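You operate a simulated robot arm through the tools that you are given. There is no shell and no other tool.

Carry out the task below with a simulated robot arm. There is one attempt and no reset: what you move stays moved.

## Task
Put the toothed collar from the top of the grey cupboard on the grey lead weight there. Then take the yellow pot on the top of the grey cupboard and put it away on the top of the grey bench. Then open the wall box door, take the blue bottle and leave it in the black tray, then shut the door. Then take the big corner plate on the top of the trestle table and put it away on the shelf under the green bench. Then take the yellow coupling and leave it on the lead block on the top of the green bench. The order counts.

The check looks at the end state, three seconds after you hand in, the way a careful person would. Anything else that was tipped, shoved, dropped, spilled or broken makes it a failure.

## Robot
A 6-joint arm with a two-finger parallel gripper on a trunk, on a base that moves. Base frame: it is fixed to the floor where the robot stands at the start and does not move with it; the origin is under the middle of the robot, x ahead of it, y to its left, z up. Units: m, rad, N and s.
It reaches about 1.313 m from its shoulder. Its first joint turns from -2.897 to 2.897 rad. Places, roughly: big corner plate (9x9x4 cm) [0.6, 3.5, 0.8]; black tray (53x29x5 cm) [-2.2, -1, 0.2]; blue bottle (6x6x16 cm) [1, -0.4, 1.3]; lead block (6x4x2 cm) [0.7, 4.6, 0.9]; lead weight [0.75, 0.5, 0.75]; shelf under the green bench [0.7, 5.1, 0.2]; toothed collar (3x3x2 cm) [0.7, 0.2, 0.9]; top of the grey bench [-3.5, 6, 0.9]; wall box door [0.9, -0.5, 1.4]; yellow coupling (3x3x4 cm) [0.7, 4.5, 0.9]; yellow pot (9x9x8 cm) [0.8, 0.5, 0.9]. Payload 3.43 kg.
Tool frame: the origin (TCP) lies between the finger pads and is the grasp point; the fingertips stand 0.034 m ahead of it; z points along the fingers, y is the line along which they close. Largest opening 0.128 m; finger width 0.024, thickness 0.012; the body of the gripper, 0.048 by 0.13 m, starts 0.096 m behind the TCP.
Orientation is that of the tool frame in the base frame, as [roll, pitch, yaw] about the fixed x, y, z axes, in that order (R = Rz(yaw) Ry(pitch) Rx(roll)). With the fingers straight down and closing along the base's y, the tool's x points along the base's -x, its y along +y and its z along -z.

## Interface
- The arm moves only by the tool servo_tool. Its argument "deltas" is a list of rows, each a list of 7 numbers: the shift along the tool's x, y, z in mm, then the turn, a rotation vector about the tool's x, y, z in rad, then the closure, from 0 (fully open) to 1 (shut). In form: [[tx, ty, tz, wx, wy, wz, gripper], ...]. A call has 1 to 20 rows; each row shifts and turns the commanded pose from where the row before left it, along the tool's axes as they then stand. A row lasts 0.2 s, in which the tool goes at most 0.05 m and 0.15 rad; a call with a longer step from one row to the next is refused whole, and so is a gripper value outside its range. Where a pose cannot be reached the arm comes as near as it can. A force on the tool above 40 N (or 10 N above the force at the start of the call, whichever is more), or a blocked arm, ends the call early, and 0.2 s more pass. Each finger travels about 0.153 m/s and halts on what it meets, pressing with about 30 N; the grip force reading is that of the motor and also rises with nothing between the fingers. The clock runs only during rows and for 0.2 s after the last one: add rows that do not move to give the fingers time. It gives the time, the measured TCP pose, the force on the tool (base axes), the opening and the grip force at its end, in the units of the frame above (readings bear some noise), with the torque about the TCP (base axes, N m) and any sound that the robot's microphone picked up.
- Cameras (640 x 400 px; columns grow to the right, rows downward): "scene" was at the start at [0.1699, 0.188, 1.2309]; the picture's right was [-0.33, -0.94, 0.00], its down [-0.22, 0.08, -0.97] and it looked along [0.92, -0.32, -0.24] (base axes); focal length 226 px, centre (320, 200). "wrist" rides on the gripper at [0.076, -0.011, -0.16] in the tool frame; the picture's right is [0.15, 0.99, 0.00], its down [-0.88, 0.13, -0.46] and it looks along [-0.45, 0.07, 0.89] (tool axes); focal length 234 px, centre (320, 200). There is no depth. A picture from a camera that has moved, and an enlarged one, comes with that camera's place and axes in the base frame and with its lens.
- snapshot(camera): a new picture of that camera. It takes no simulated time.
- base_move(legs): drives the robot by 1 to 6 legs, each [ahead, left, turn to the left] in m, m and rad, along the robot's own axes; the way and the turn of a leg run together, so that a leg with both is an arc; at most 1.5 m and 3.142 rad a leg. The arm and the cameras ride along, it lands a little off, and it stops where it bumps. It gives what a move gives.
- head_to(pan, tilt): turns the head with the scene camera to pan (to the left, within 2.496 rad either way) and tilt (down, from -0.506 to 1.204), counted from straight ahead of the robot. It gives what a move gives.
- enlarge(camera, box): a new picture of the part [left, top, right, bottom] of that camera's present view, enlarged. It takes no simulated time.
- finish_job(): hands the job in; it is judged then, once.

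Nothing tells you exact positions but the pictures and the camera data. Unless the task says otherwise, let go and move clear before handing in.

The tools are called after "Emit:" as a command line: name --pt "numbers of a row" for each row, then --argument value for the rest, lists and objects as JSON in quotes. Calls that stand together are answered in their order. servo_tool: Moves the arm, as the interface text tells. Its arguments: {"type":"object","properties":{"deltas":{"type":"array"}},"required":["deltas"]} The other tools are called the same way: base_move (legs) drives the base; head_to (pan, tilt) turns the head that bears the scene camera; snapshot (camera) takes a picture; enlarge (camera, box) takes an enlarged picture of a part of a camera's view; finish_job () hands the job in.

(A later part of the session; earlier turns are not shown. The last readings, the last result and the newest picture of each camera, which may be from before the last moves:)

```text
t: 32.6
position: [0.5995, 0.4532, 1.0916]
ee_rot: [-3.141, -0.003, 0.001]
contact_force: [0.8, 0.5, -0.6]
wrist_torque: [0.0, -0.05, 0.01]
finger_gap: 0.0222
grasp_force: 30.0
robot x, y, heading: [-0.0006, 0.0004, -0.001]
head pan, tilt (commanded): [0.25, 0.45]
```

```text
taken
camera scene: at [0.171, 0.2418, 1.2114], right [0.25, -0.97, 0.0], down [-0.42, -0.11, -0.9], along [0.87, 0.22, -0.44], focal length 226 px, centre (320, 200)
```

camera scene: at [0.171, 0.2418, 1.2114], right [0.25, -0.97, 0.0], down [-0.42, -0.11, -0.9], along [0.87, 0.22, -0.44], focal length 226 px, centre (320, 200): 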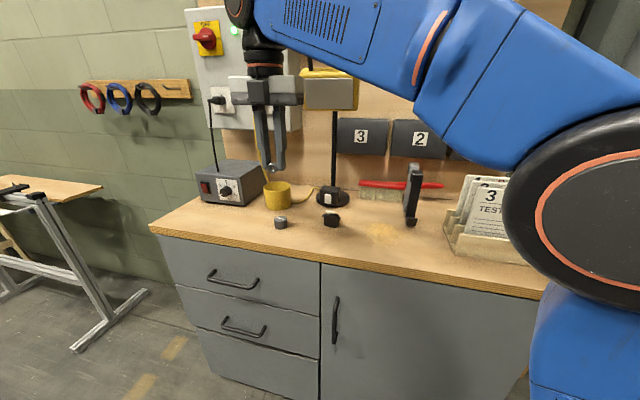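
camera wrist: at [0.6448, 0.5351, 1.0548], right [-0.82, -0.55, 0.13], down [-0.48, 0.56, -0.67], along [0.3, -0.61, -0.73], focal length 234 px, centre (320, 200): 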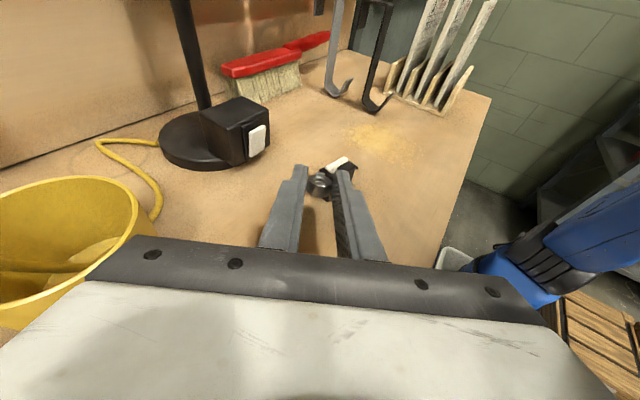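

Yaw 0 works. Now I'll test the forward tilt at this safe height.

Emit:
servo_tool --pt "0 0 0 0 0.1358 0 1" --pt "0 0 0 0 0.1358 0 1" --pt "0 0 0 0 0.1358 0 1" --pt "0 0 0 0 0.1358 0 1" --pt "0 0 0 0 0.1358 0 1"

Emit:
snapshot --camera "scene"

```text
t: 33.8
position: [0.5983, 0.4539, 1.0932]
ee_rot: [-3.141, -0.685, 0.0]
contact_force: [1.1, 0.3, -1.0]
wrist_torque: [-0.01, 0.02, 0.03]
finger_gap: 0.0221
grasp_force: 30.3
robot x, y, heading: [-0.0011, 0.003, -0.002]
head pan, tilt (commanded): [0.25, 0.45]
```

```text
taken
camera scene: at [0.1711, 0.2418, 1.2114], right [0.25, -0.97, 0.0], down [-0.42, -0.11, -0.9], along [0.87, 0.22, -0.44], focal length 226 px, centre (320, 200)
```

scene: 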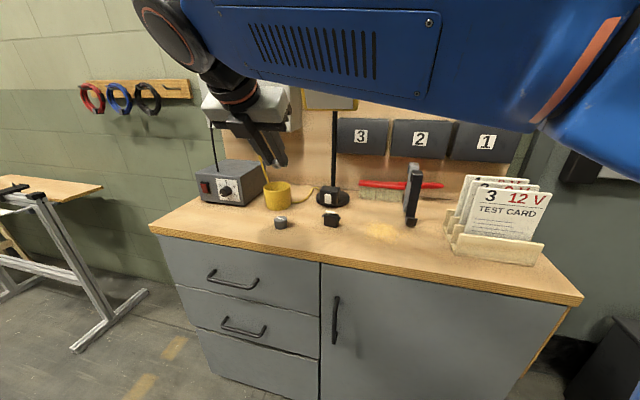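

Emit:
servo_tool --pt "14.6 0 13.6 0 0.1358 0 1" --pt "12.6 0 15.5 0 0.1358 0 1" --pt "10.5 0 17 0 0.1358 0 1" --pt "8 0 18.3 0 0.1358 0 1" --pt "0 0 0 0 0 0 1"

Emit:
snapshot --camera "scene"

Emit:
snapshot --camera "wrist"

```text
t: 35.0
position: [0.6793, 0.4537, 1.0883]
ee_rot: [-3.137, -1.226, -0.001]
contact_force: [-0.3, -0.3, -0.4]
wrist_torque: [-0.03, 0.04, 0.03]
finger_gap: 0.0221
grasp_force: 29.5
robot x, y, heading: [0.0016, -0.0008, 0.005]
head pan, tilt (commanded): [0.25, 0.45]
```

```text
taken
camera scene: at [0.171, 0.2418, 1.2114], right [0.25, -0.97, 0.0], down [-0.42, -0.11, -0.9], along [0.87, 0.22, -0.44], focal length 226 px, centre (320, 200)
```

scene: 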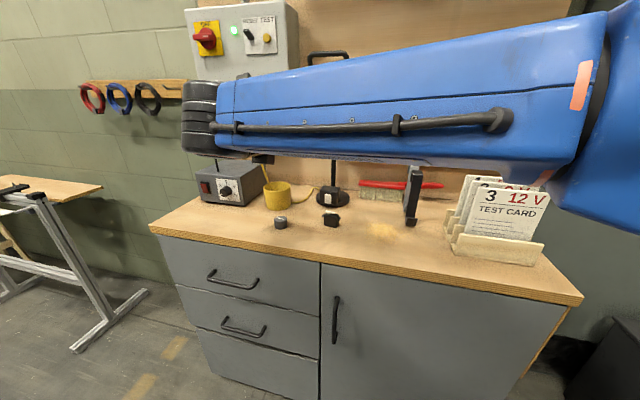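

```text
taken
camera wrist: at [0.5546, 0.4649, 1.2133], right [0.05, -0.99, 0.14], down [-0.73, -0.13, -0.68], along [0.69, -0.07, -0.72], focal length 234 px, centre (320, 200)
```

wrist: 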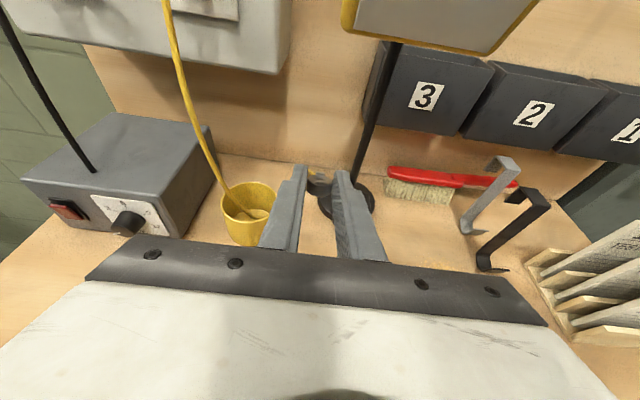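

The tilt works with this heading. I'll check how the collar sits in the fingers before lowering.

Emit:
enlarge --camera "wrist" --box '[260, 140, 380, 215]'

Emit:
enlarge --camera "scene" --box '[200, 150, 360, 250]'

```text
5.33 times, centred on (320, 178) of wrist
camera zoom: at [0.5546, 0.4649, 1.2133], right [0.05, -0.99, 0.14], down [-0.73, -0.13, -0.68], along [0.69, -0.07, -0.72], focal length 1249 px, centre (320, 320)
```

zoom: 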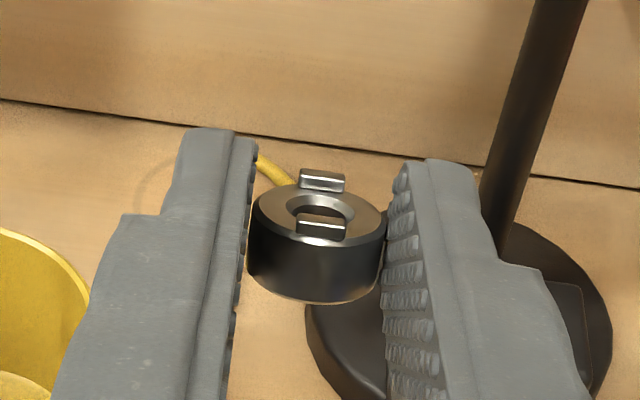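

```text
4.00 times, centred on (280, 200) of scene
camera zoom: at [0.171, 0.2418, 1.2114], right [0.25, -0.97, 0.0], down [-0.42, -0.11, -0.9], along [0.87, 0.22, -0.44], focal length 903 px, centre (480, 200)
```

zoom: 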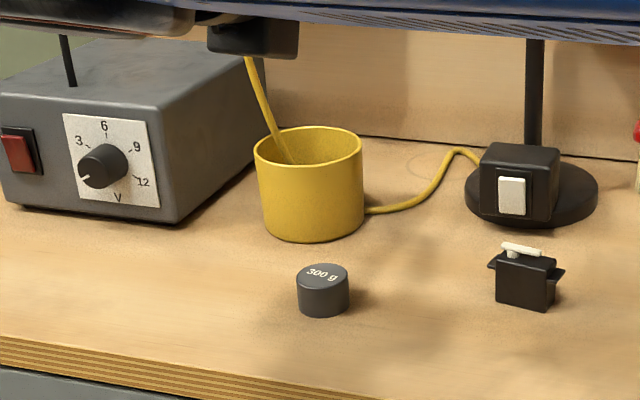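

The collar is upright to within 20° and centred in the fingers. I'll lower to a hover about 2 cm above the weight.

Emit:
servo_tool --pt "-31.2 -7 6.8 0 0 0 1" --pt "-31.2 -7 6.8 0 0 0 1" --pt "-31.2 -7 6.8 0 0 0 1" --pt "-31.2 -7 6.8 0 0 0 1" --pt "-31.2 -7 6.8 0 0 0 1" --pt "0 0 0 0 0 0 1"

Emit:
snapshot --camera "scene"

Emit:
snapshot --camera "wrist"

```text
t: 36.4
position: [0.6546, 0.4889, 0.9297]
ee_rot: [-3.137, -1.227, -0.002]
contact_force: [-0.4, -0.3, -0.5]
wrist_torque: [0.01, 0.03, 0.04]
finger_gap: 0.0223
grasp_force: 30.0
robot x, y, heading: [-0.0014, 0.0017, -0.0]
head pan, tilt (commanded): [0.25, 0.45]
```

```text
taken
camera scene: at [0.171, 0.2418, 1.2114], right [0.25, -0.97, 0.0], down [-0.42, -0.11, -0.9], along [0.87, 0.22, -0.44], focal length 226 px, centre (320, 200)
```

scene: 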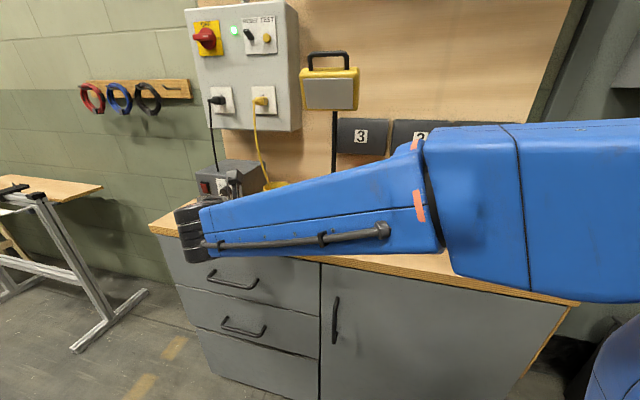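

```text
taken
camera wrist: at [0.5322, 0.4999, 1.0544], right [0.05, -0.99, 0.14], down [-0.73, -0.13, -0.67], along [0.68, -0.07, -0.73], focal length 234 px, centre (320, 200)
```

wrist: 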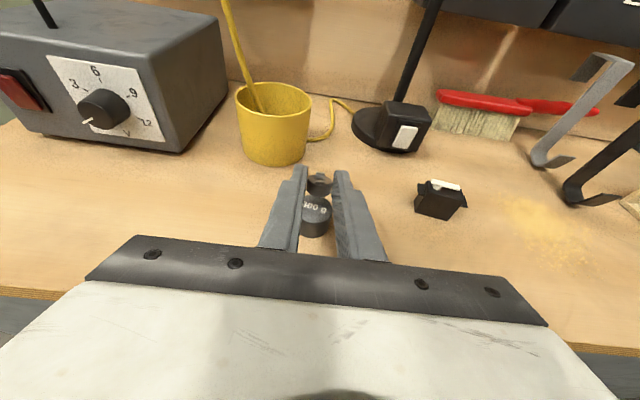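

Emit:
enlarge --camera "wrist" --box '[260, 155, 380, 255]'

Emit:
head_to --pan -0.35 --tilt 0.6

Emit:
snapshot --camera "scene"

```text
4.00 times, centred on (320, 205) of wrist
camera zoom: at [0.5322, 0.4999, 1.0544], right [0.05, -0.99, 0.14], down [-0.73, -0.13, -0.67], along [0.68, -0.07, -0.73], focal length 937 px, centre (320, 180)
```

zoom: 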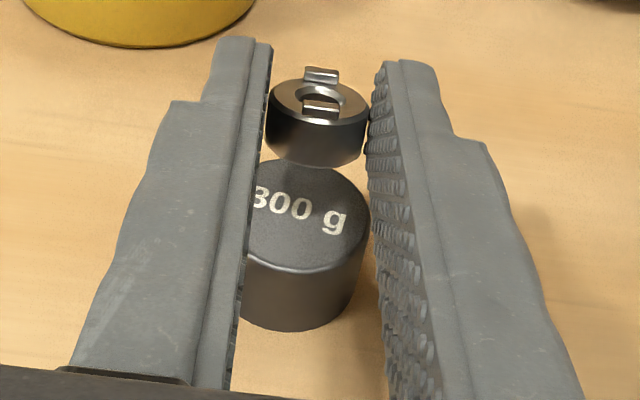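

```text
t: 37.4
position: [0.656, 0.4897, 0.9291]
ee_rot: [-3.139, -1.224, 0.0]
contact_force: [-0.5, 1.3, -0.6]
wrist_torque: [0.0, 0.01, -0.05]
finger_gap: 0.0223
grasp_force: 30.3
robot x, y, heading: [-0.0001, 0.0027, 0.002]
head pan, tilt (commanded): [-0.351, 0.6]
```

```text
taken
camera scene: at [0.165, 0.1888, 1.1979], right [-0.34, -0.94, 0.0], down [-0.53, 0.19, -0.83], along [0.78, -0.28, -0.56], focal length 226 px, centre (320, 200)
```

scene: 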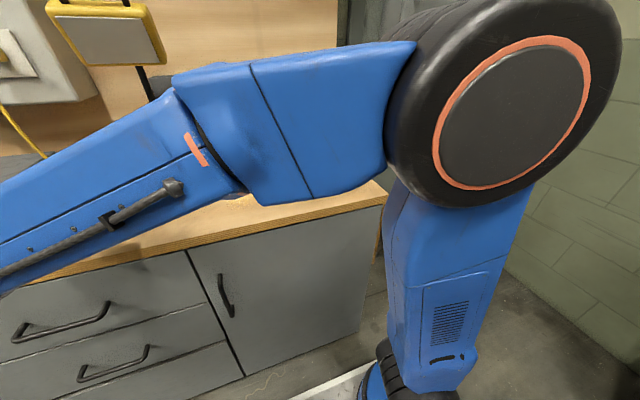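

The wrist view now shows the collar just above and slightly beyond the weight's centre, and the forearm is well clear of the cards. I'll lower 14 mm more with a small correction.

Emit:
servo_tool --pt "-6.3 0.8 3.3 0 0 0 1" --pt "-6.2 0.7 3.3 0 0 0 1" --pt "0 0 0 0 0 0 1"

Emit:
enlarge --camera "wrist" --box '[260, 155, 380, 255]'

```text
t: 38.2
position: [0.6583, 0.4868, 0.9138]
ee_rot: [-3.14, -1.225, 0.0]
contact_force: [0.4, 0.4, -0.6]
wrist_torque: [0.01, 0.02, -0.03]
finger_gap: 0.0225
grasp_force: 30.3
robot x, y, heading: [0.0005, 0.0002, -0.002]
head pan, tilt (commanded): [-0.351, 0.6]
```

```text
4.00 times, centred on (320, 205) of wrist
camera zoom: at [0.5346, 0.4989, 1.0402], right [0.05, -0.99, 0.14], down [-0.73, -0.13, -0.67], along [0.69, -0.07, -0.73], focal length 937 px, centre (320, 180)
```

zoom: 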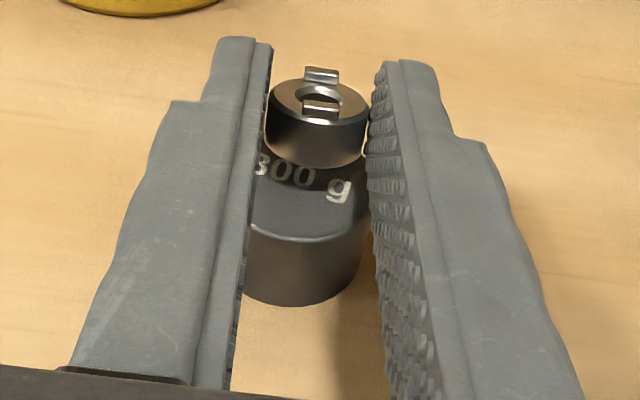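

About 5 mm to go. I'll step down in small increments, watching the force.

Emit:
servo_tool --pt "-2.8 0 1.0 0 0 0 1" --pt "0 0 0 0 0 0 1"

Emit:
servo_tool --pt "-0.94 0 0.34 0 0 0 1" --pt "0 0 0 0 0 0 1"

Emit:
enlarge --camera "wrist" --box '[260, 155, 380, 255]'

```text
t: 38.8
position: [0.6588, 0.4868, 0.9117]
ee_rot: [-3.139, -1.227, -0.003]
contact_force: [0.4, 0.0, -0.6]
wrist_torque: [-0.03, -0.02, 0.05]
finger_gap: 0.0223
grasp_force: 29.9
robot x, y, heading: [0.0014, -0.0017, 0.002]
head pan, tilt (commanded): [-0.351, 0.6]
```

```text
t: 39.4
position: [0.6579, 0.487, 0.9107]
ee_rot: [-3.14, -1.226, -0.004]
contact_force: [-0.2, -0.2, -0.4]
wrist_torque: [0.01, 0.0, 0.04]
finger_gap: 0.0218
grasp_force: 30.2
robot x, y, heading: [-0.0009, 0.0, 0.003]
head pan, tilt (commanded): [-0.351, 0.6]
```

```text
4.00 times, centred on (320, 205) of wrist
camera zoom: at [0.535, 0.4988, 1.0365], right [0.05, -0.99, 0.14], down [-0.73, -0.13, -0.67], along [0.69, -0.07, -0.73], focal length 937 px, centre (320, 180)
```

zoom: 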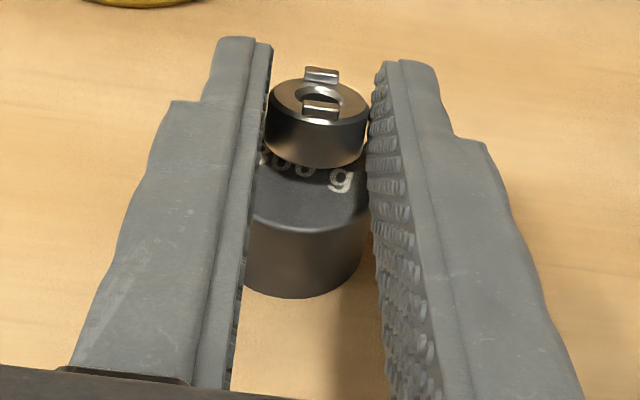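

Aligned laterally within a millimetre. Continuing in 1 mm steps until contact shows.

Emit:
servo_tool --pt "-0.94 0 0.34 0 0 0 1" --pt "0 0 0 0 0 0 1"

Emit:
servo_tool --pt "-0.94 0 0.34 0 0 0 1" --pt "0 0 0 0 0 0 1"

Emit:
enlarge --camera "wrist" --box '[260, 155, 380, 255]'

```text
t: 40.0
position: [0.6596, 0.4871, 0.9099]
ee_rot: [-3.14, -1.225, -0.001]
contact_force: [-0.4, -0.3, 0.7]
wrist_torque: [0.02, 0.03, 0.0]
finger_gap: 0.0224
grasp_force: 30.0
robot x, y, heading: [0.0015, 0.0004, 0.004]
head pan, tilt (commanded): [-0.351, 0.6]
```

```text
t: 40.6
position: [0.6596, 0.4878, 0.9091]
ee_rot: [-3.138, -1.225, -0.001]
contact_force: [0.4, -0.2, -0.5]
wrist_torque: [-0.03, 0.0, 0.0]
finger_gap: 0.0223
grasp_force: 30.6
robot x, y, heading: [-0.0011, -0.0032, -0.002]
head pan, tilt (commanded): [-0.351, 0.6]
```

```text
4.00 times, centred on (320, 205) of wrist
camera zoom: at [0.5351, 0.4986, 1.0347], right [0.05, -0.99, 0.14], down [-0.73, -0.13, -0.67], along [0.69, -0.07, -0.73], focal length 937 px, centre (320, 180)
```

zoom: 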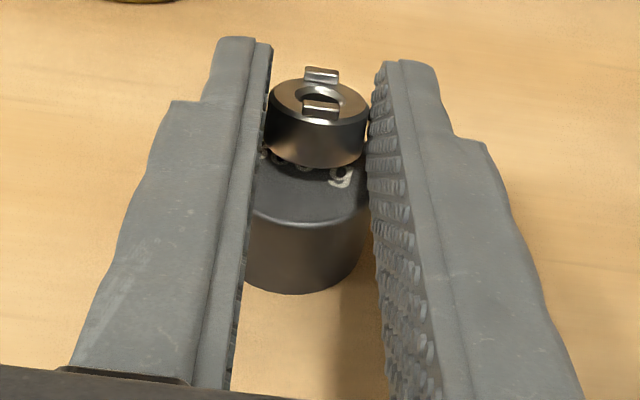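

Emit:
servo_tool --pt "-0.94 0 0.34 0 0 0 1" --pt "0 0 0 0 0 0 1"

Emit:
servo_tool --pt "-0.94 0 0.34 0 0 0 1" --pt "0 0 0 0 0 0 1"

Emit:
enlarge --camera "wrist" --box '[260, 155, 380, 255]'

```text
t: 41.2
position: [0.659, 0.4871, 0.9082]
ee_rot: [-3.14, -1.225, 0.0]
contact_force: [-0.1, 0.1, 0.4]
wrist_torque: [0.0, 0.01, 0.01]
finger_gap: 0.0226
grasp_force: 30.4
robot x, y, heading: [-0.0019, -0.0015, 0.002]
head pan, tilt (commanded): [-0.351, 0.6]
```

```text
t: 41.8
position: [0.6591, 0.487, 0.9082]
ee_rot: [-3.14, -1.228, -0.004]
contact_force: [1.2, -0.5, 9.3]
wrist_torque: [-0.02, -0.28, 0.03]
finger_gap: 0.0222
grasp_force: 29.8
robot x, y, heading: [-0.0034, 0.0007, 0.002]
head pan, tilt (commanded): [-0.351, 0.6]
```

```text
4.00 times, centred on (320, 205) of wrist
camera zoom: at [0.535, 0.4986, 1.0335], right [0.05, -0.99, 0.14], down [-0.73, -0.13, -0.68], along [0.69, -0.07, -0.73], focal length 937 px, centre (320, 180)
```

zoom: 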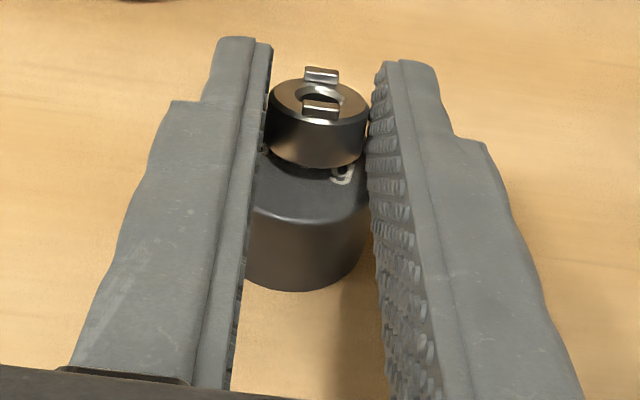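

Contact at about 9 N: the collar's edge is on the weight. I'll open the fingers slightly so that it settles flat.

Emit:
servo_tool --pt "0 0 0 0 0 0 0.8" --pt "0 0 0 0 0 0 0.79" --pt "0 0 0 0 0 0 0.78" --pt "0 0 0 0 0 0 0.76" --pt "0 0 0 0 0 0 0.76"

Emit:
enlarge --camera "wrist" --box '[260, 155, 380, 255]'

```text
t: 43.0
position: [0.6592, 0.4871, 0.9067]
ee_rot: [-3.14, -1.224, -0.002]
contact_force: [0.6, -0.1, 0.2]
wrist_torque: [0.02, 0.01, 0.0]
finger_gap: 0.0307
grasp_force: 0.0
robot x, y, heading: [-0.0006, -0.0018, 0.001]
head pan, tilt (commanded): [-0.351, 0.6]
```

```text
4.00 times, centred on (320, 205) of wrist
camera zoom: at [0.5352, 0.4988, 1.0329], right [0.05, -0.99, 0.14], down [-0.73, -0.13, -0.67], along [0.68, -0.07, -0.73], focal length 937 px, centre (320, 180)
```

zoom: 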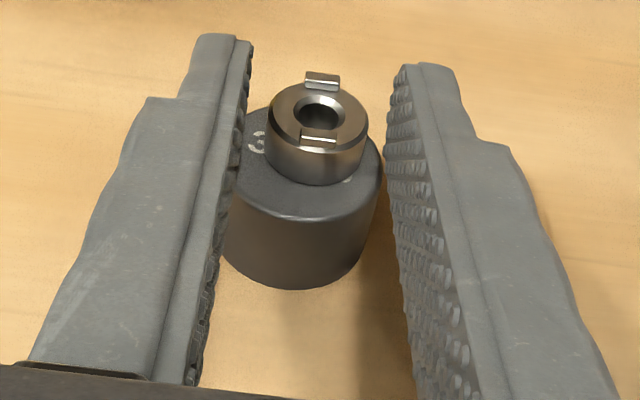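

The collar now sits upright on the weight. I'll open wider and back out along the fingers.

Emit:
servo_tool --pt "0 0 0 0 0 0 0.65" --pt "0 0 0 0 0 0 0.6" --pt "3 0 -10 0 0 0 0.6" --pt "5 0 -20 0 0 0 0.6" --pt "10 0 -30 0 0 0 0.6" --pt "20 0 -30 0 0 0 0.6" --pt "30 0 -20 0 0 0 0.6" --pt "40 0 0 0 0 0 0.6" --pt "40 0 0 0 0 0 0.6" --pt "40 0 0 0 0 0 0.6"

Emit:
snapshot --camera "wrist"

Emit:
snapshot --camera "scene"

```text
t: 45.2
position: [0.6194, 0.4866, 1.1216]
ee_rot: [3.14, -1.225, 0.0]
contact_force: [-0.5, -0.6, 0.8]
wrist_torque: [0.01, 0.01, 0.0]
finger_gap: 0.051
grasp_force: 0.1
robot x, y, heading: [0.0011, 0.0008, -0.002]
head pan, tilt (commanded): [-0.351, 0.6]
```

```text
taken
camera wrist: at [0.4958, 0.4986, 1.2466], right [0.05, -0.99, 0.14], down [-0.73, -0.13, -0.67], along [0.69, -0.07, -0.73], focal length 234 px, centre (320, 200)
```

wrist: 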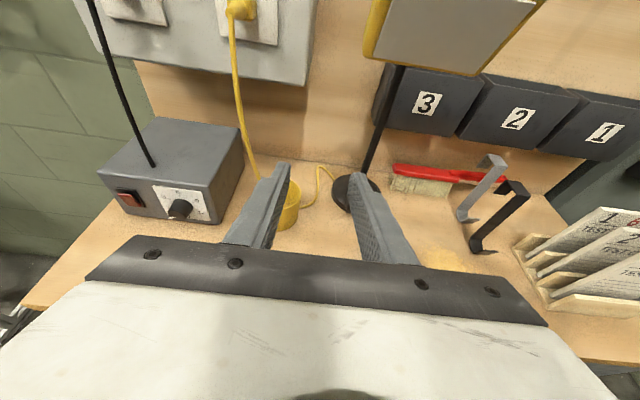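

```text
taken
camera scene: at [0.1649, 0.1888, 1.1978], right [-0.34, -0.94, 0.0], down [-0.53, 0.19, -0.83], along [0.77, -0.28, -0.56], focal length 226 px, centre (320, 200)
```

scene: 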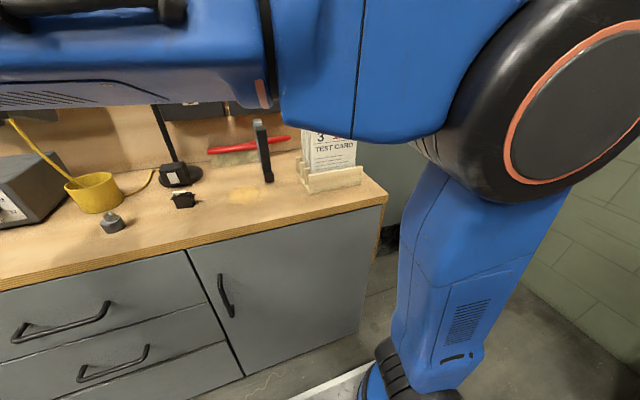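

Step one looks done: the collar stands on the weight. Next is the yellow pot; I'll tilt the open gripper to about 45° and move in front of it for a better view.

Emit:
servo_tool --pt "0 0 0 0 -0.1453 0 0.3" --pt "0 0 0 0 -0.1453 0 0" --pt "0 0 0 0 -0.1453 0 0" --pt "-12 -21 12 0 0 0 0" --pt "-12 -21 12 0 0 0 0" --pt "-12 -21 12 0 0 0 0" --pt "0 0 0 0 0 0 0"

Emit:
snapshot --camera "wrist"

Emit:
head_to --pan 0.6 --tilt 0.4

Emit:
snapshot --camera "scene"

```text
t: 46.8
position: [0.6201, 0.5498, 1.0715]
ee_rot: [3.141, -0.788, -0.002]
contact_force: [0.2, 0.6, 0.4]
wrist_torque: [0.0, 0.01, -0.02]
finger_gap: 0.128
grasp_force: 0.1
robot x, y, heading: [0.0012, -0.0001, -0.0]
head pan, tilt (commanded): [-0.351, 0.6]
```

```text
taken
camera wrist: at [0.5603, 0.5615, 1.2373], right [0.1, -0.99, 0.1], down [-0.94, -0.13, -0.3], along [0.31, -0.07, -0.95], focal length 234 px, centre (320, 200)
```

wrist: 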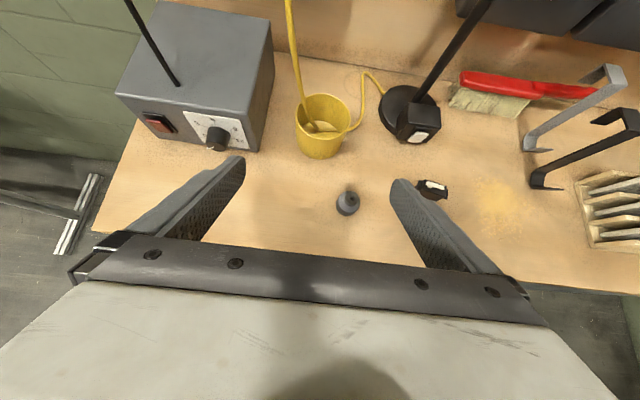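

```text
t: 48.0
position: [0.6202, 0.5509, 1.0709]
ee_rot: [-3.139, -0.789, -0.001]
contact_force: [-0.1, 0.2, -0.2]
wrist_torque: [-0.02, 0.04, -0.02]
finger_gap: 0.1284
grasp_force: 0.1
robot x, y, heading: [0.0018, 0.0023, -0.001]
head pan, tilt (commanded): [0.6, 0.4]
```

```text
taken
camera scene: at [0.1584, 0.2714, 1.216], right [0.56, -0.83, 0.0], down [-0.32, -0.22, -0.92], along [0.76, 0.52, -0.39], focal length 226 px, centre (320, 200)
```

scene: 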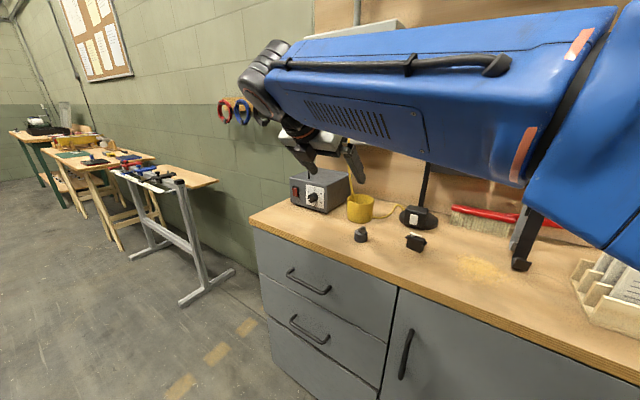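

Emit:
enlarge --camera "wrist" --box '[240, 60, 400, 160]'

Emit:
enlarge --camera "wrist" --box '[310, 170, 390, 220]'

Emit:
enlarge --camera "scene" --box '[280, 155, 440, 255]'

```text
4.00 times, centred on (320, 110) of wrist
camera zoom: at [0.5604, 0.5614, 1.2375], right [0.1, -0.99, 0.1], down [-0.94, -0.13, -0.3], along [0.31, -0.07, -0.95], focal length 937 px, centre (320, 560)
```

zoom: 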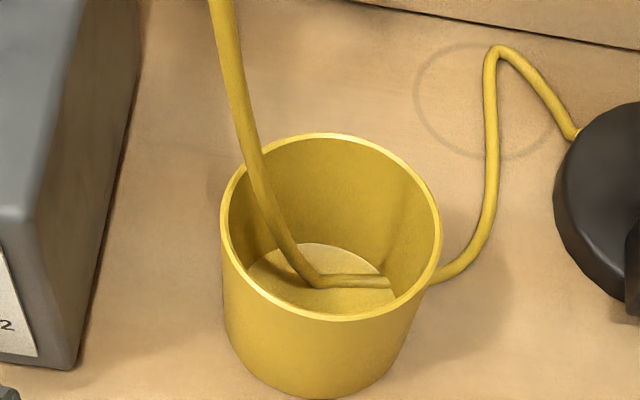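

```text
8.00 times, centred on (350, 195) of wrist
camera zoom: at [0.5604, 0.5614, 1.2375], right [0.1, -0.99, 0.1], down [-0.94, -0.13, -0.3], along [0.31, -0.07, -0.95], focal length 1873 px, centre (80, 240)
```

zoom: 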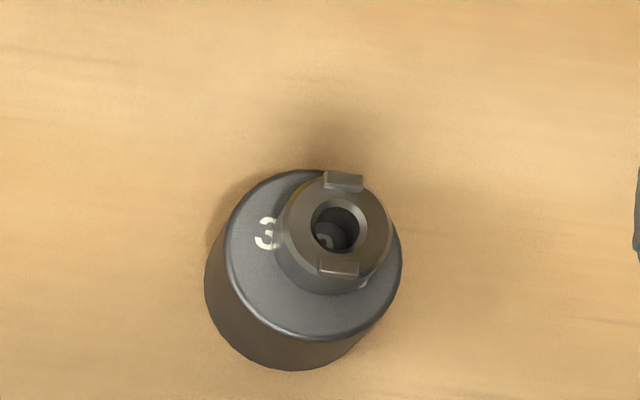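

```text
4.00 times, centred on (360, 205) of scene
camera zoom: at [0.1584, 0.2714, 1.216], right [0.56, -0.83, 0.0], down [-0.32, -0.22, -0.92], along [0.76, 0.52, -0.39], focal length 903 px, centre (160, 180)
```

zoom: 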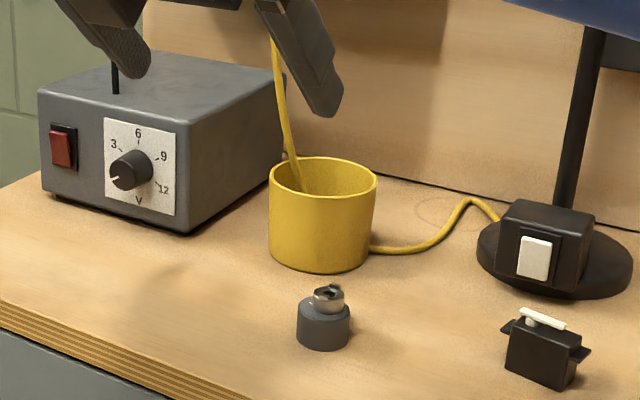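

The pot's rim centre is near [0.797, 0.549, 0.931], diameter about 86 mm, and the cable merely overlaps it. I'll approach along the 45° axis, fingers straddling it left and right.

Emit:
servo_tool --pt "6.3 1.5 41 0 0 0 0.07" --pt "0 0 40 0 0 0 0.07" --pt "0 0 40 0 0 0 0.07" --pt "0 0 20 0 0 0 0.07" --pt "0 0 0 0 0 0 0.07"

Emit:
snapshot --camera "wrist"

Emit:
enlarge --camera "scene" --box '[280, 155, 440, 255]'

```text
t: 49.2
position: [0.723, 0.55, 0.9765]
ee_rot: [-3.139, -0.789, -0.002]
contact_force: [-0.2, -0.9, 0.1]
wrist_torque: [0.02, -0.01, -0.02]
finger_gap: 0.119
grasp_force: 0.0
robot x, y, heading: [-0.0009, -0.0037, -0.001]
head pan, tilt (commanded): [0.6, 0.4]
```

```text
taken
camera wrist: at [0.6648, 0.5608, 1.1424], right [0.1, -0.99, 0.1], down [-0.94, -0.13, -0.3], along [0.31, -0.07, -0.95], focal length 234 px, centre (320, 200)
```

wrist: 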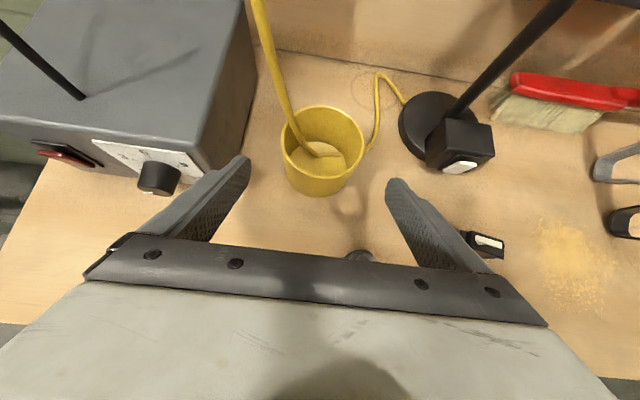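

```text
4.00 times, centred on (360, 205) of scene
camera zoom: at [0.1584, 0.2714, 1.2161], right [0.56, -0.83, 0.0], down [-0.32, -0.22, -0.92], along [0.76, 0.52, -0.39], focal length 903 px, centre (160, 180)
```

zoom: 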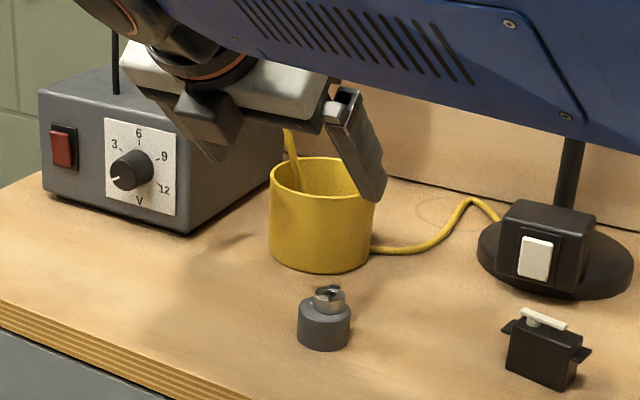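

Aligned with the pot's axis. Advancing the remaining 100 mm, then closing.

Emit:
servo_tool --pt "0 0 35 0 0 0 0.07" --pt "0 0 35 0 0 0 0.07" --pt "1 0 20 0 0 0 0.07" --pt "0 0 11 0 0 0 0.07" --pt "0 0 0 0 0 0 0.07"

Emit:
snapshot --camera "wrist"

Emit:
enlarge --camera "scene" --box '[280, 155, 440, 255]'

```text
t: 50.4
position: [0.7958, 0.5483, 0.9048]
ee_rot: [3.141, -0.788, 0.001]
contact_force: [-0.1, 1.1, 0.4]
wrist_torque: [0.03, 0.0, -0.01]
finger_gap: 0.119
grasp_force: 0.0
robot x, y, heading: [-0.0004, 0.0014, 0.0]
head pan, tilt (commanded): [0.6, 0.4]
```

```text
taken
camera wrist: at [0.7366, 0.5599, 1.0718], right [0.1, -0.99, 0.1], down [-0.94, -0.13, -0.3], along [0.31, -0.07, -0.95], focal length 234 px, centre (320, 200)
```

wrist: 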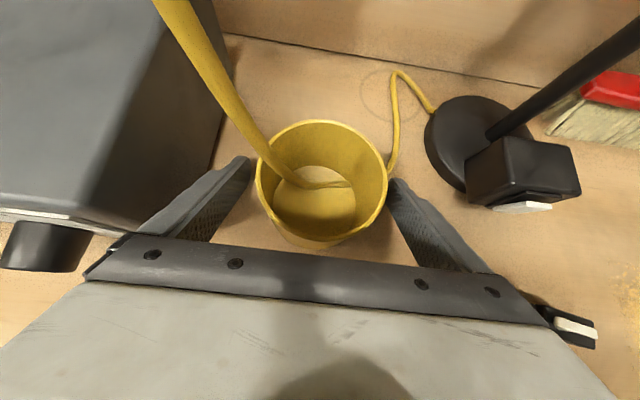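

```text
4.00 times, centred on (360, 205) of scene
camera zoom: at [0.1584, 0.2714, 1.2161], right [0.56, -0.83, 0.0], down [-0.32, -0.22, -0.92], along [0.76, 0.52, -0.39], focal length 903 px, centre (160, 180)
```

zoom: 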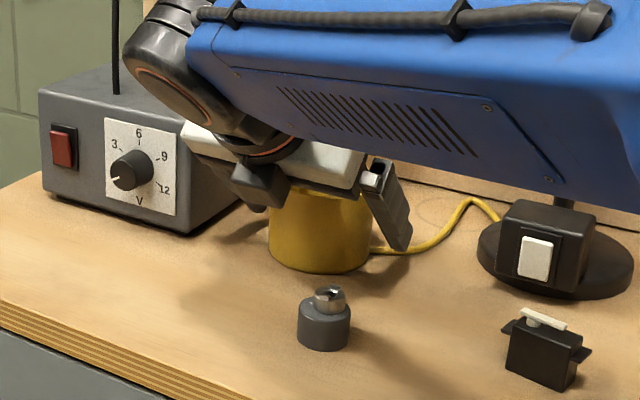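

The fingers straddle the pot. Closing gently.

Emit:
servo_tool --pt "0 0 0 0 0 0 0.15" --pt "0 0 0 0 0 0 0.22" --pt "0 0 0 0 0 0 0.27" --pt "0 0 0 0 0 0 0.31" --pt "0 0 0 0 0 0 0.35" --pt "0 0 0 0 0 0 0.45" --pt "0 0 0 0 0 0 0.6" --pt "0 0 0 0 0 0 0.6"

Emit:
snapshot --camera "wrist"

```text
t: 52.2
position: [0.7949, 0.5472, 0.9053]
ee_rot: [-3.138, -0.79, 0.001]
contact_force: [-0.6, 0.1, 0.7]
wrist_torque: [-0.07, -0.06, -0.04]
finger_gap: 0.0878
grasp_force: 30.3
robot x, y, heading: [-0.0018, -0.0036, -0.003]
head pan, tilt (commanded): [0.6, 0.4]
```

```text
taken
camera wrist: at [0.7364, 0.5599, 1.072], right [0.1, -0.99, 0.1], down [-0.94, -0.13, -0.3], along [0.31, -0.07, -0.95], focal length 234 px, centre (320, 200)
```

wrist: 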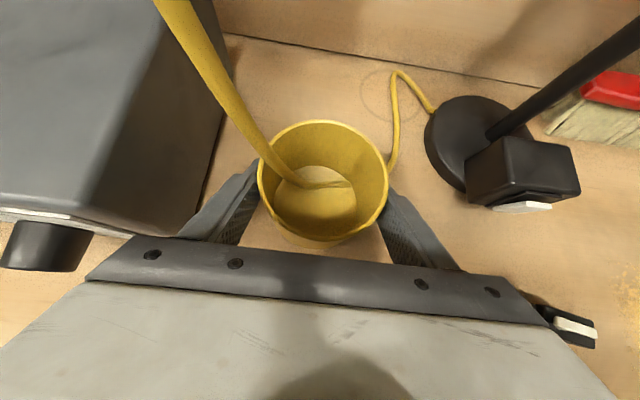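

Firm grip at 88 mm. I'll lift 30 mm straight up and check for any drag from the cable.

Emit:
servo_tool --pt "3.5 0 -3.5 0 0 0 0.7" --pt "3.5 0 -3.5 0 0 0 0.7" --pt "7.1 0 -7 0 0 0 0.7" --pt "7.1 0 -7 0 0 0 0.7" --pt "0 0 0 0 0 0 0.7"

Emit:
snapshot --camera "wrist"

Emit:
enlarge --camera "scene" --box '[280, 155, 440, 255]'

```text
t: 53.4
position: [0.7956, 0.5486, 0.9356]
ee_rot: [-3.14, -0.787, 0.0]
contact_force: [-1.1, -0.6, -1.0]
wrist_torque: [0.0, 0.02, -0.02]
finger_gap: 0.0879
grasp_force: 29.9
robot x, y, heading: [0.0032, 0.0003, 0.005]
head pan, tilt (commanded): [0.6, 0.4]
```

```text
taken
camera wrist: at [0.737, 0.5599, 1.1019], right [0.1, -0.99, 0.1], down [-0.94, -0.13, -0.3], along [0.31, -0.07, -0.95], focal length 234 px, centre (320, 200)
```

wrist: 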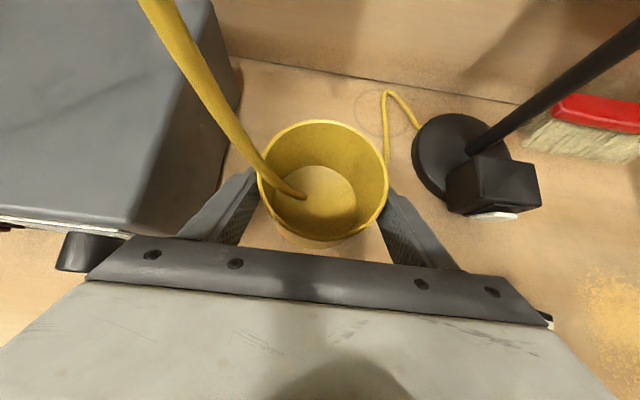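

```text
4.00 times, centred on (360, 205) of scene
camera zoom: at [0.1584, 0.2715, 1.216], right [0.56, -0.83, 0.0], down [-0.32, -0.22, -0.92], along [0.76, 0.52, -0.39], focal length 903 px, centre (160, 180)
```

zoom: 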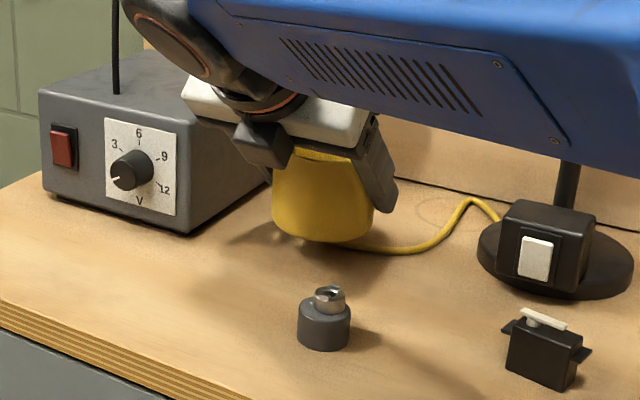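

The pot lifts free without any drag. I'll raise it clear of the weight and draw it back toward the robot.

Emit:
servo_tool --pt "14 0 -14 0 0 0 0.7" --pt "14 0 -14 0 0 0 0.7" --pt "14 0 -14 0 0 0 0.7" --pt "-11.7 0 -35.4 0 0 0 0.7" --pt "-11.7 0 -35.4 0 0 0 0.7" --pt "-11.7 0 -35.4 0 0 0 0.7" --pt "-11.7 0 -35.4 0 0 0 0.7" --pt "-11.7 0 -35.4 0 0 0 0.7" --pt "0 0 0 0 0 0 0.7"

Emit:
head_to --pan 1.2 --tilt 0.25

Emit:
snapshot --camera "scene"

Emit:
head_to --pan 2.0 --tilt 0.25

Emit:
snapshot --camera "scene"

```text
t: 55.4
position: [0.628, 0.5496, 1.0792]
ee_rot: [3.141, -0.788, -0.002]
contact_force: [0.7, -0.1, -0.9]
wrist_torque: [0.04, 0.0, -0.01]
finger_gap: 0.0877
grasp_force: 30.1
robot x, y, heading: [0.0017, 0.0034, 0.001]
head pan, tilt (commanded): [0.6, 0.4]
```

```text
t: 56.4
position: [0.629, 0.5494, 1.0774]
ee_rot: [-3.14, -0.79, -0.001]
contact_force: [-0.4, -0.1, -1.1]
wrist_torque: [-0.01, 0.0, 0.03]
finger_gap: 0.0878
grasp_force: 30.1
robot x, y, heading: [0.0006, 0.0015, 0.001]
head pan, tilt (commanded): [1.201, 0.25]
```

```text
taken
camera scene: at [0.1158, 0.3062, 1.23], right [0.93, -0.36, 0.0], down [-0.09, -0.23, -0.97], along [0.35, 0.9, -0.25], focal length 226 px, centre (320, 200)
```

scene: 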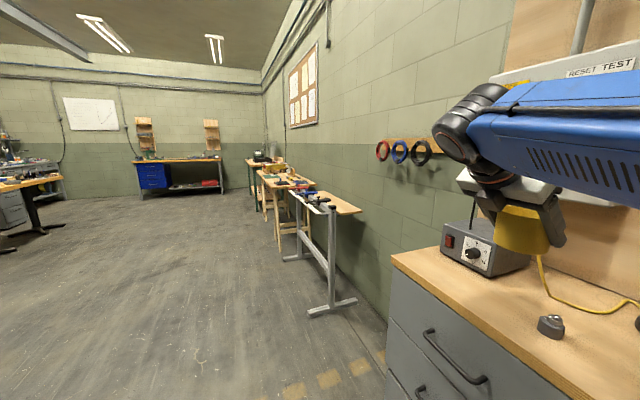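

```text
t: 57.5
position: [0.6286, 0.5489, 1.0781]
ee_rot: [-3.141, -0.789, 0.0]
contact_force: [-0.2, -0.9, -1.1]
wrist_torque: [0.01, -0.02, 0.02]
finger_gap: 0.0881
grasp_force: 30.1
robot x, y, heading: [0.0023, -0.0003, -0.002]
head pan, tilt (commanded): [2.0, 0.25]
```

```text
taken
camera scene: at [0.0432, 0.3041, 1.23], right [0.91, 0.42, 0.0], down [0.1, -0.22, -0.97], along [-0.4, 0.88, -0.25], focal length 226 px, centre (320, 200)
```

scene: 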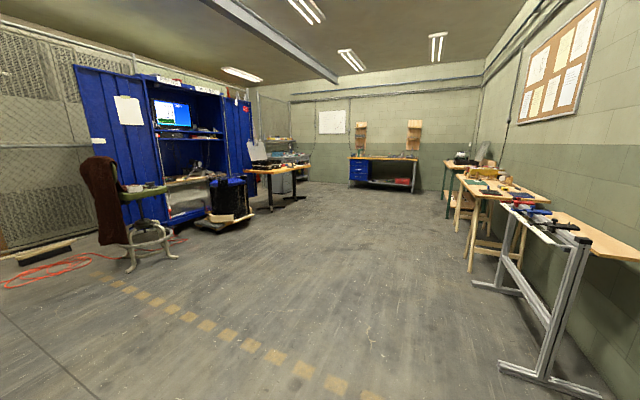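

Emit:
enlarge --camera "scene" --box '[230, 110, 350, 220]'

Emit:
enlarge --camera "scene" --box '[430, 110, 640, 290]'

Emit:
head_to --pan -2.3 --tilt 0.35

Emit:
snapshot --camera "scene"

Emit:
head_to --pan 2.45 --tilt 0.45

Emit:
snapshot --camera "scene"

```text
3.64 times, centred on (290, 165) of scene
camera zoom: at [0.0432, 0.3041, 1.23], right [0.91, 0.42, 0.0], down [0.1, -0.22, -0.97], along [-0.4, 0.88, -0.25], focal length 821 px, centre (429, 327)
```

zoom: 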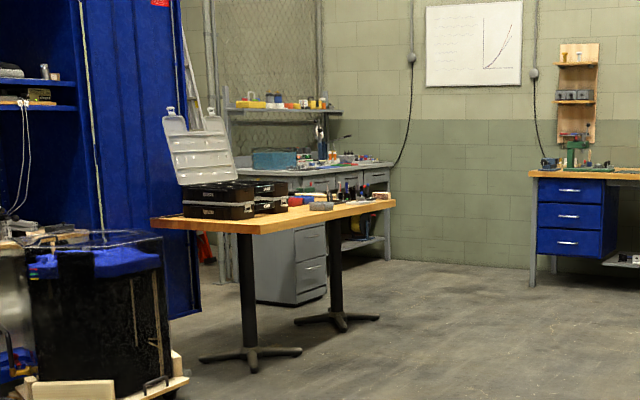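

```text
2.22 times, centred on (535, 200) of scene
camera zoom: at [0.0432, 0.3041, 1.23], right [0.91, 0.42, 0.0], down [0.1, -0.22, -0.97], along [-0.4, 0.88, -0.25], focal length 502 px, centre (-158, 200)
```

zoom: 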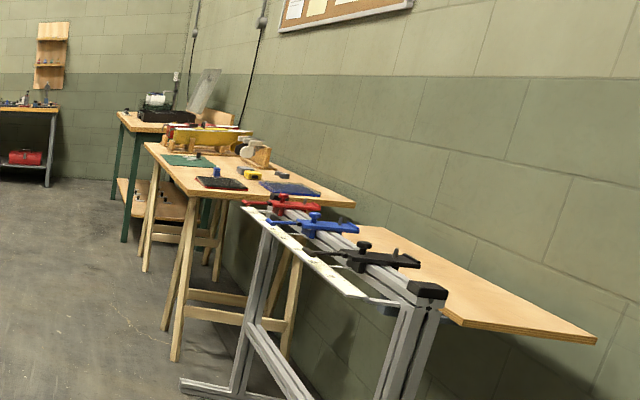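

```text
t: 61.0
position: [0.6292, 0.549, 1.0774]
ee_rot: [-3.14, -0.79, 0.0]
contact_force: [0.6, -0.2, -0.9]
wrist_torque: [0.03, 0.02, -0.02]
finger_gap: 0.0878
grasp_force: 29.7
robot x, y, heading: [-0.0006, -0.0029, 0.0]
head pan, tilt (commanded): [-2.3, 0.351]
```

```text
taken
camera scene: at [0.0199, 0.1497, 1.2206], right [-0.75, 0.67, 0.0], down [0.23, 0.26, -0.94], along [-0.63, -0.7, -0.34], focal length 226 px, centre (320, 200)
```

scene: 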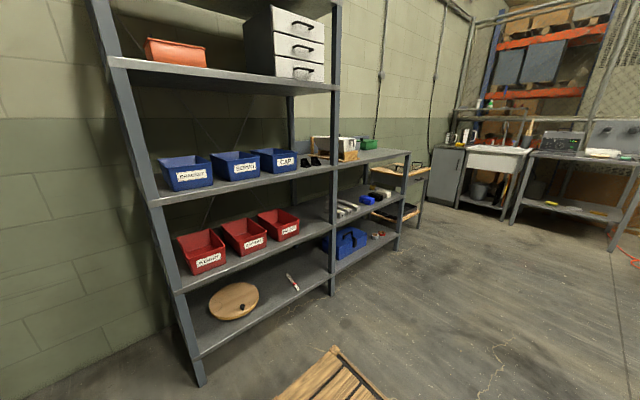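

```text
t: 64.8
position: [0.6294, 0.549, 1.0776]
ee_rot: [-3.139, -0.788, 0.0]
contact_force: [0.0, -0.1, -0.9]
wrist_torque: [0.01, -0.05, 0.0]
finger_gap: 0.0876
grasp_force: 30.3
robot x, y, heading: [0.0039, -0.0024, -0.001]
head pan, tilt (commanded): [2.45, 0.45]
```

```text
taken
camera scene: at [0.0112, 0.2778, 1.2114], right [0.64, 0.77, 0.0], down [0.34, -0.28, -0.9], along [-0.69, 0.57, -0.44], focal length 226 px, centre (320, 200)
```

scene: 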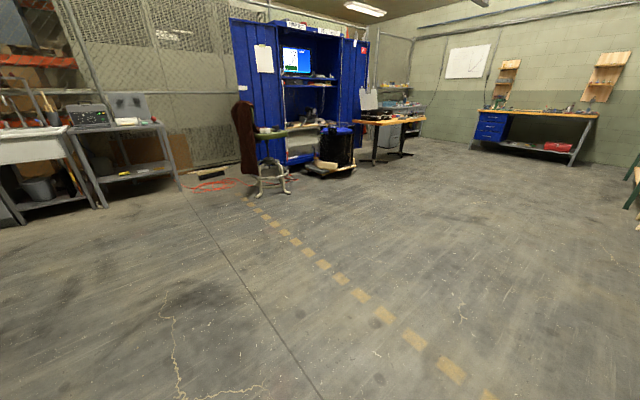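

The grey bench is in the far left corner behind the wooden black-legged table. I'll back away from the cupboard, turn left and drive up the open floor, looking as I go.

Emit:
base_move --legs '[[-0.5, 0, 0], [0, 0, 1.65]]'

Emit:
head_to --pan 0.3 --tilt 0.3

Emit:
snapshot --camera "scene"

Emit:
snapshot --camera "wrist"

```text
t: 71.7
position: [-1.0982, 0.5834, 1.0774]
ee_rot: [-3.141, -0.79, 1.648]
contact_force: [-0.3, -0.3, -1.4]
wrist_torque: [-0.03, -0.03, 0.01]
finger_gap: 0.0882
grasp_force: 29.9
robot x, y, heading: [-0.5028, 0.0008, 1.652]
head pan, tilt (commanded): [2.45, 0.45]
```

```text
t: 73.8
position: [-1.0975, 0.5822, 1.0779]
ee_rot: [-3.141, -0.79, 1.651]
contact_force: [0.7, 0.5, -0.8]
wrist_torque: [-0.01, 0.02, -0.01]
finger_gap: 0.0878
grasp_force: 30.4
robot x, y, heading: [-0.4999, -0.0007, 1.652]
head pan, tilt (commanded): [0.3, 0.3]
```

```text
taken
camera scene: at [-0.7592, 0.1481, 1.2253], right [0.93, 0.37, 0.0], down [0.11, -0.27, -0.96], along [-0.35, 0.89, -0.3], focal length 226 px, centre (320, 200)
```

scene: 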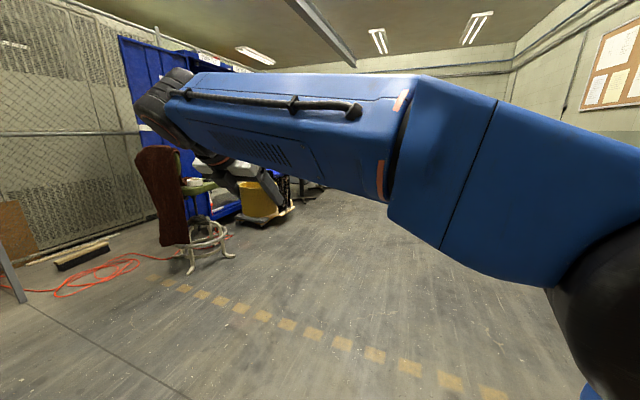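

```text
taken
camera wrist: at [-1.1038, 0.5231, 1.2441], right [0.98, 0.18, 0.1], down [0.2, -0.93, -0.3], along [0.04, 0.32, -0.95], focal length 234 px, centre (320, 200)
```

wrist: 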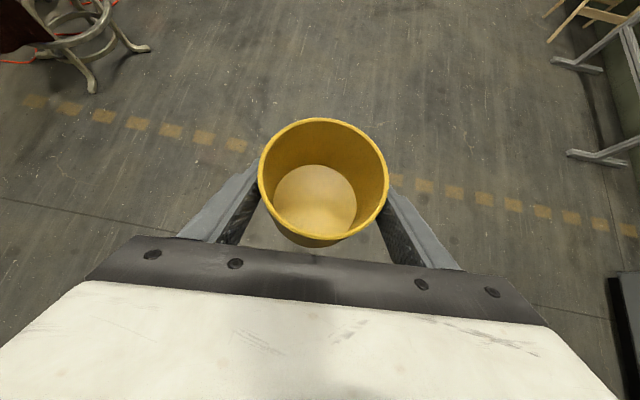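

Now at (−0.5, 0) facing up the room. Driving 4.2 m forward along the open floor.

Emit:
base_move --legs '[[1.5, 0, 0], [1.5, 0, 0], [1.2, 0, 0]]'

Emit:
head_to --pan 1.0 --tilt 0.3

Emit:
snapshot --camera "scene"

Emit:
snapshot --camera "wrist"

```text
t: 94.0
position: [-1.4622, 4.7765, 1.0774]
ee_rot: [-3.14, -0.788, 1.669]
contact_force: [-0.4, 0.4, -0.6]
wrist_torque: [0.0, 0.03, 0.01]
finger_gap: 0.087
grasp_force: 29.2
robot x, y, heading: [-0.8515, 4.2018, 1.666]
head pan, tilt (commanded): [0.3, 0.3]
```

```text
t: 95.0
position: [-1.4623, 4.776, 1.0772]
ee_rot: [3.14, -0.788, 1.669]
contact_force: [-0.8, 0.3, -1.1]
wrist_torque: [0.0, 0.01, 0.02]
finger_gap: 0.0871
grasp_force: 30.0
robot x, y, heading: [-0.8563, 4.2031, 1.67]
head pan, tilt (commanded): [1.0, 0.3]
```

```text
taken
camera scene: at [-1.1618, 4.3037, 1.2253], right [0.46, 0.89, 0.0], down [0.26, -0.13, -0.96], along [-0.85, 0.44, -0.3], focal length 226 px, centre (320, 200)
```

scene: 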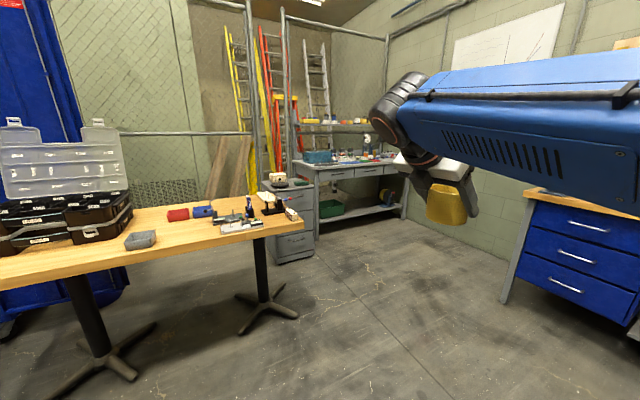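

```text
taken
camera wrist: at [-1.4667, 4.7155, 1.2441], right [0.97, 0.2, 0.1], down [0.22, -0.93, -0.3], along [0.03, 0.32, -0.95], focal length 234 px, centre (320, 200)
```

wrist: 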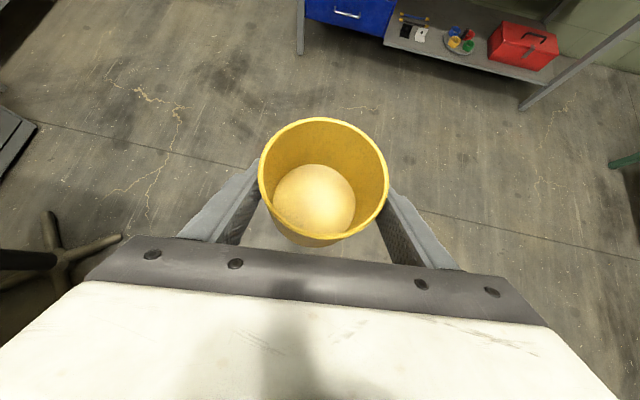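

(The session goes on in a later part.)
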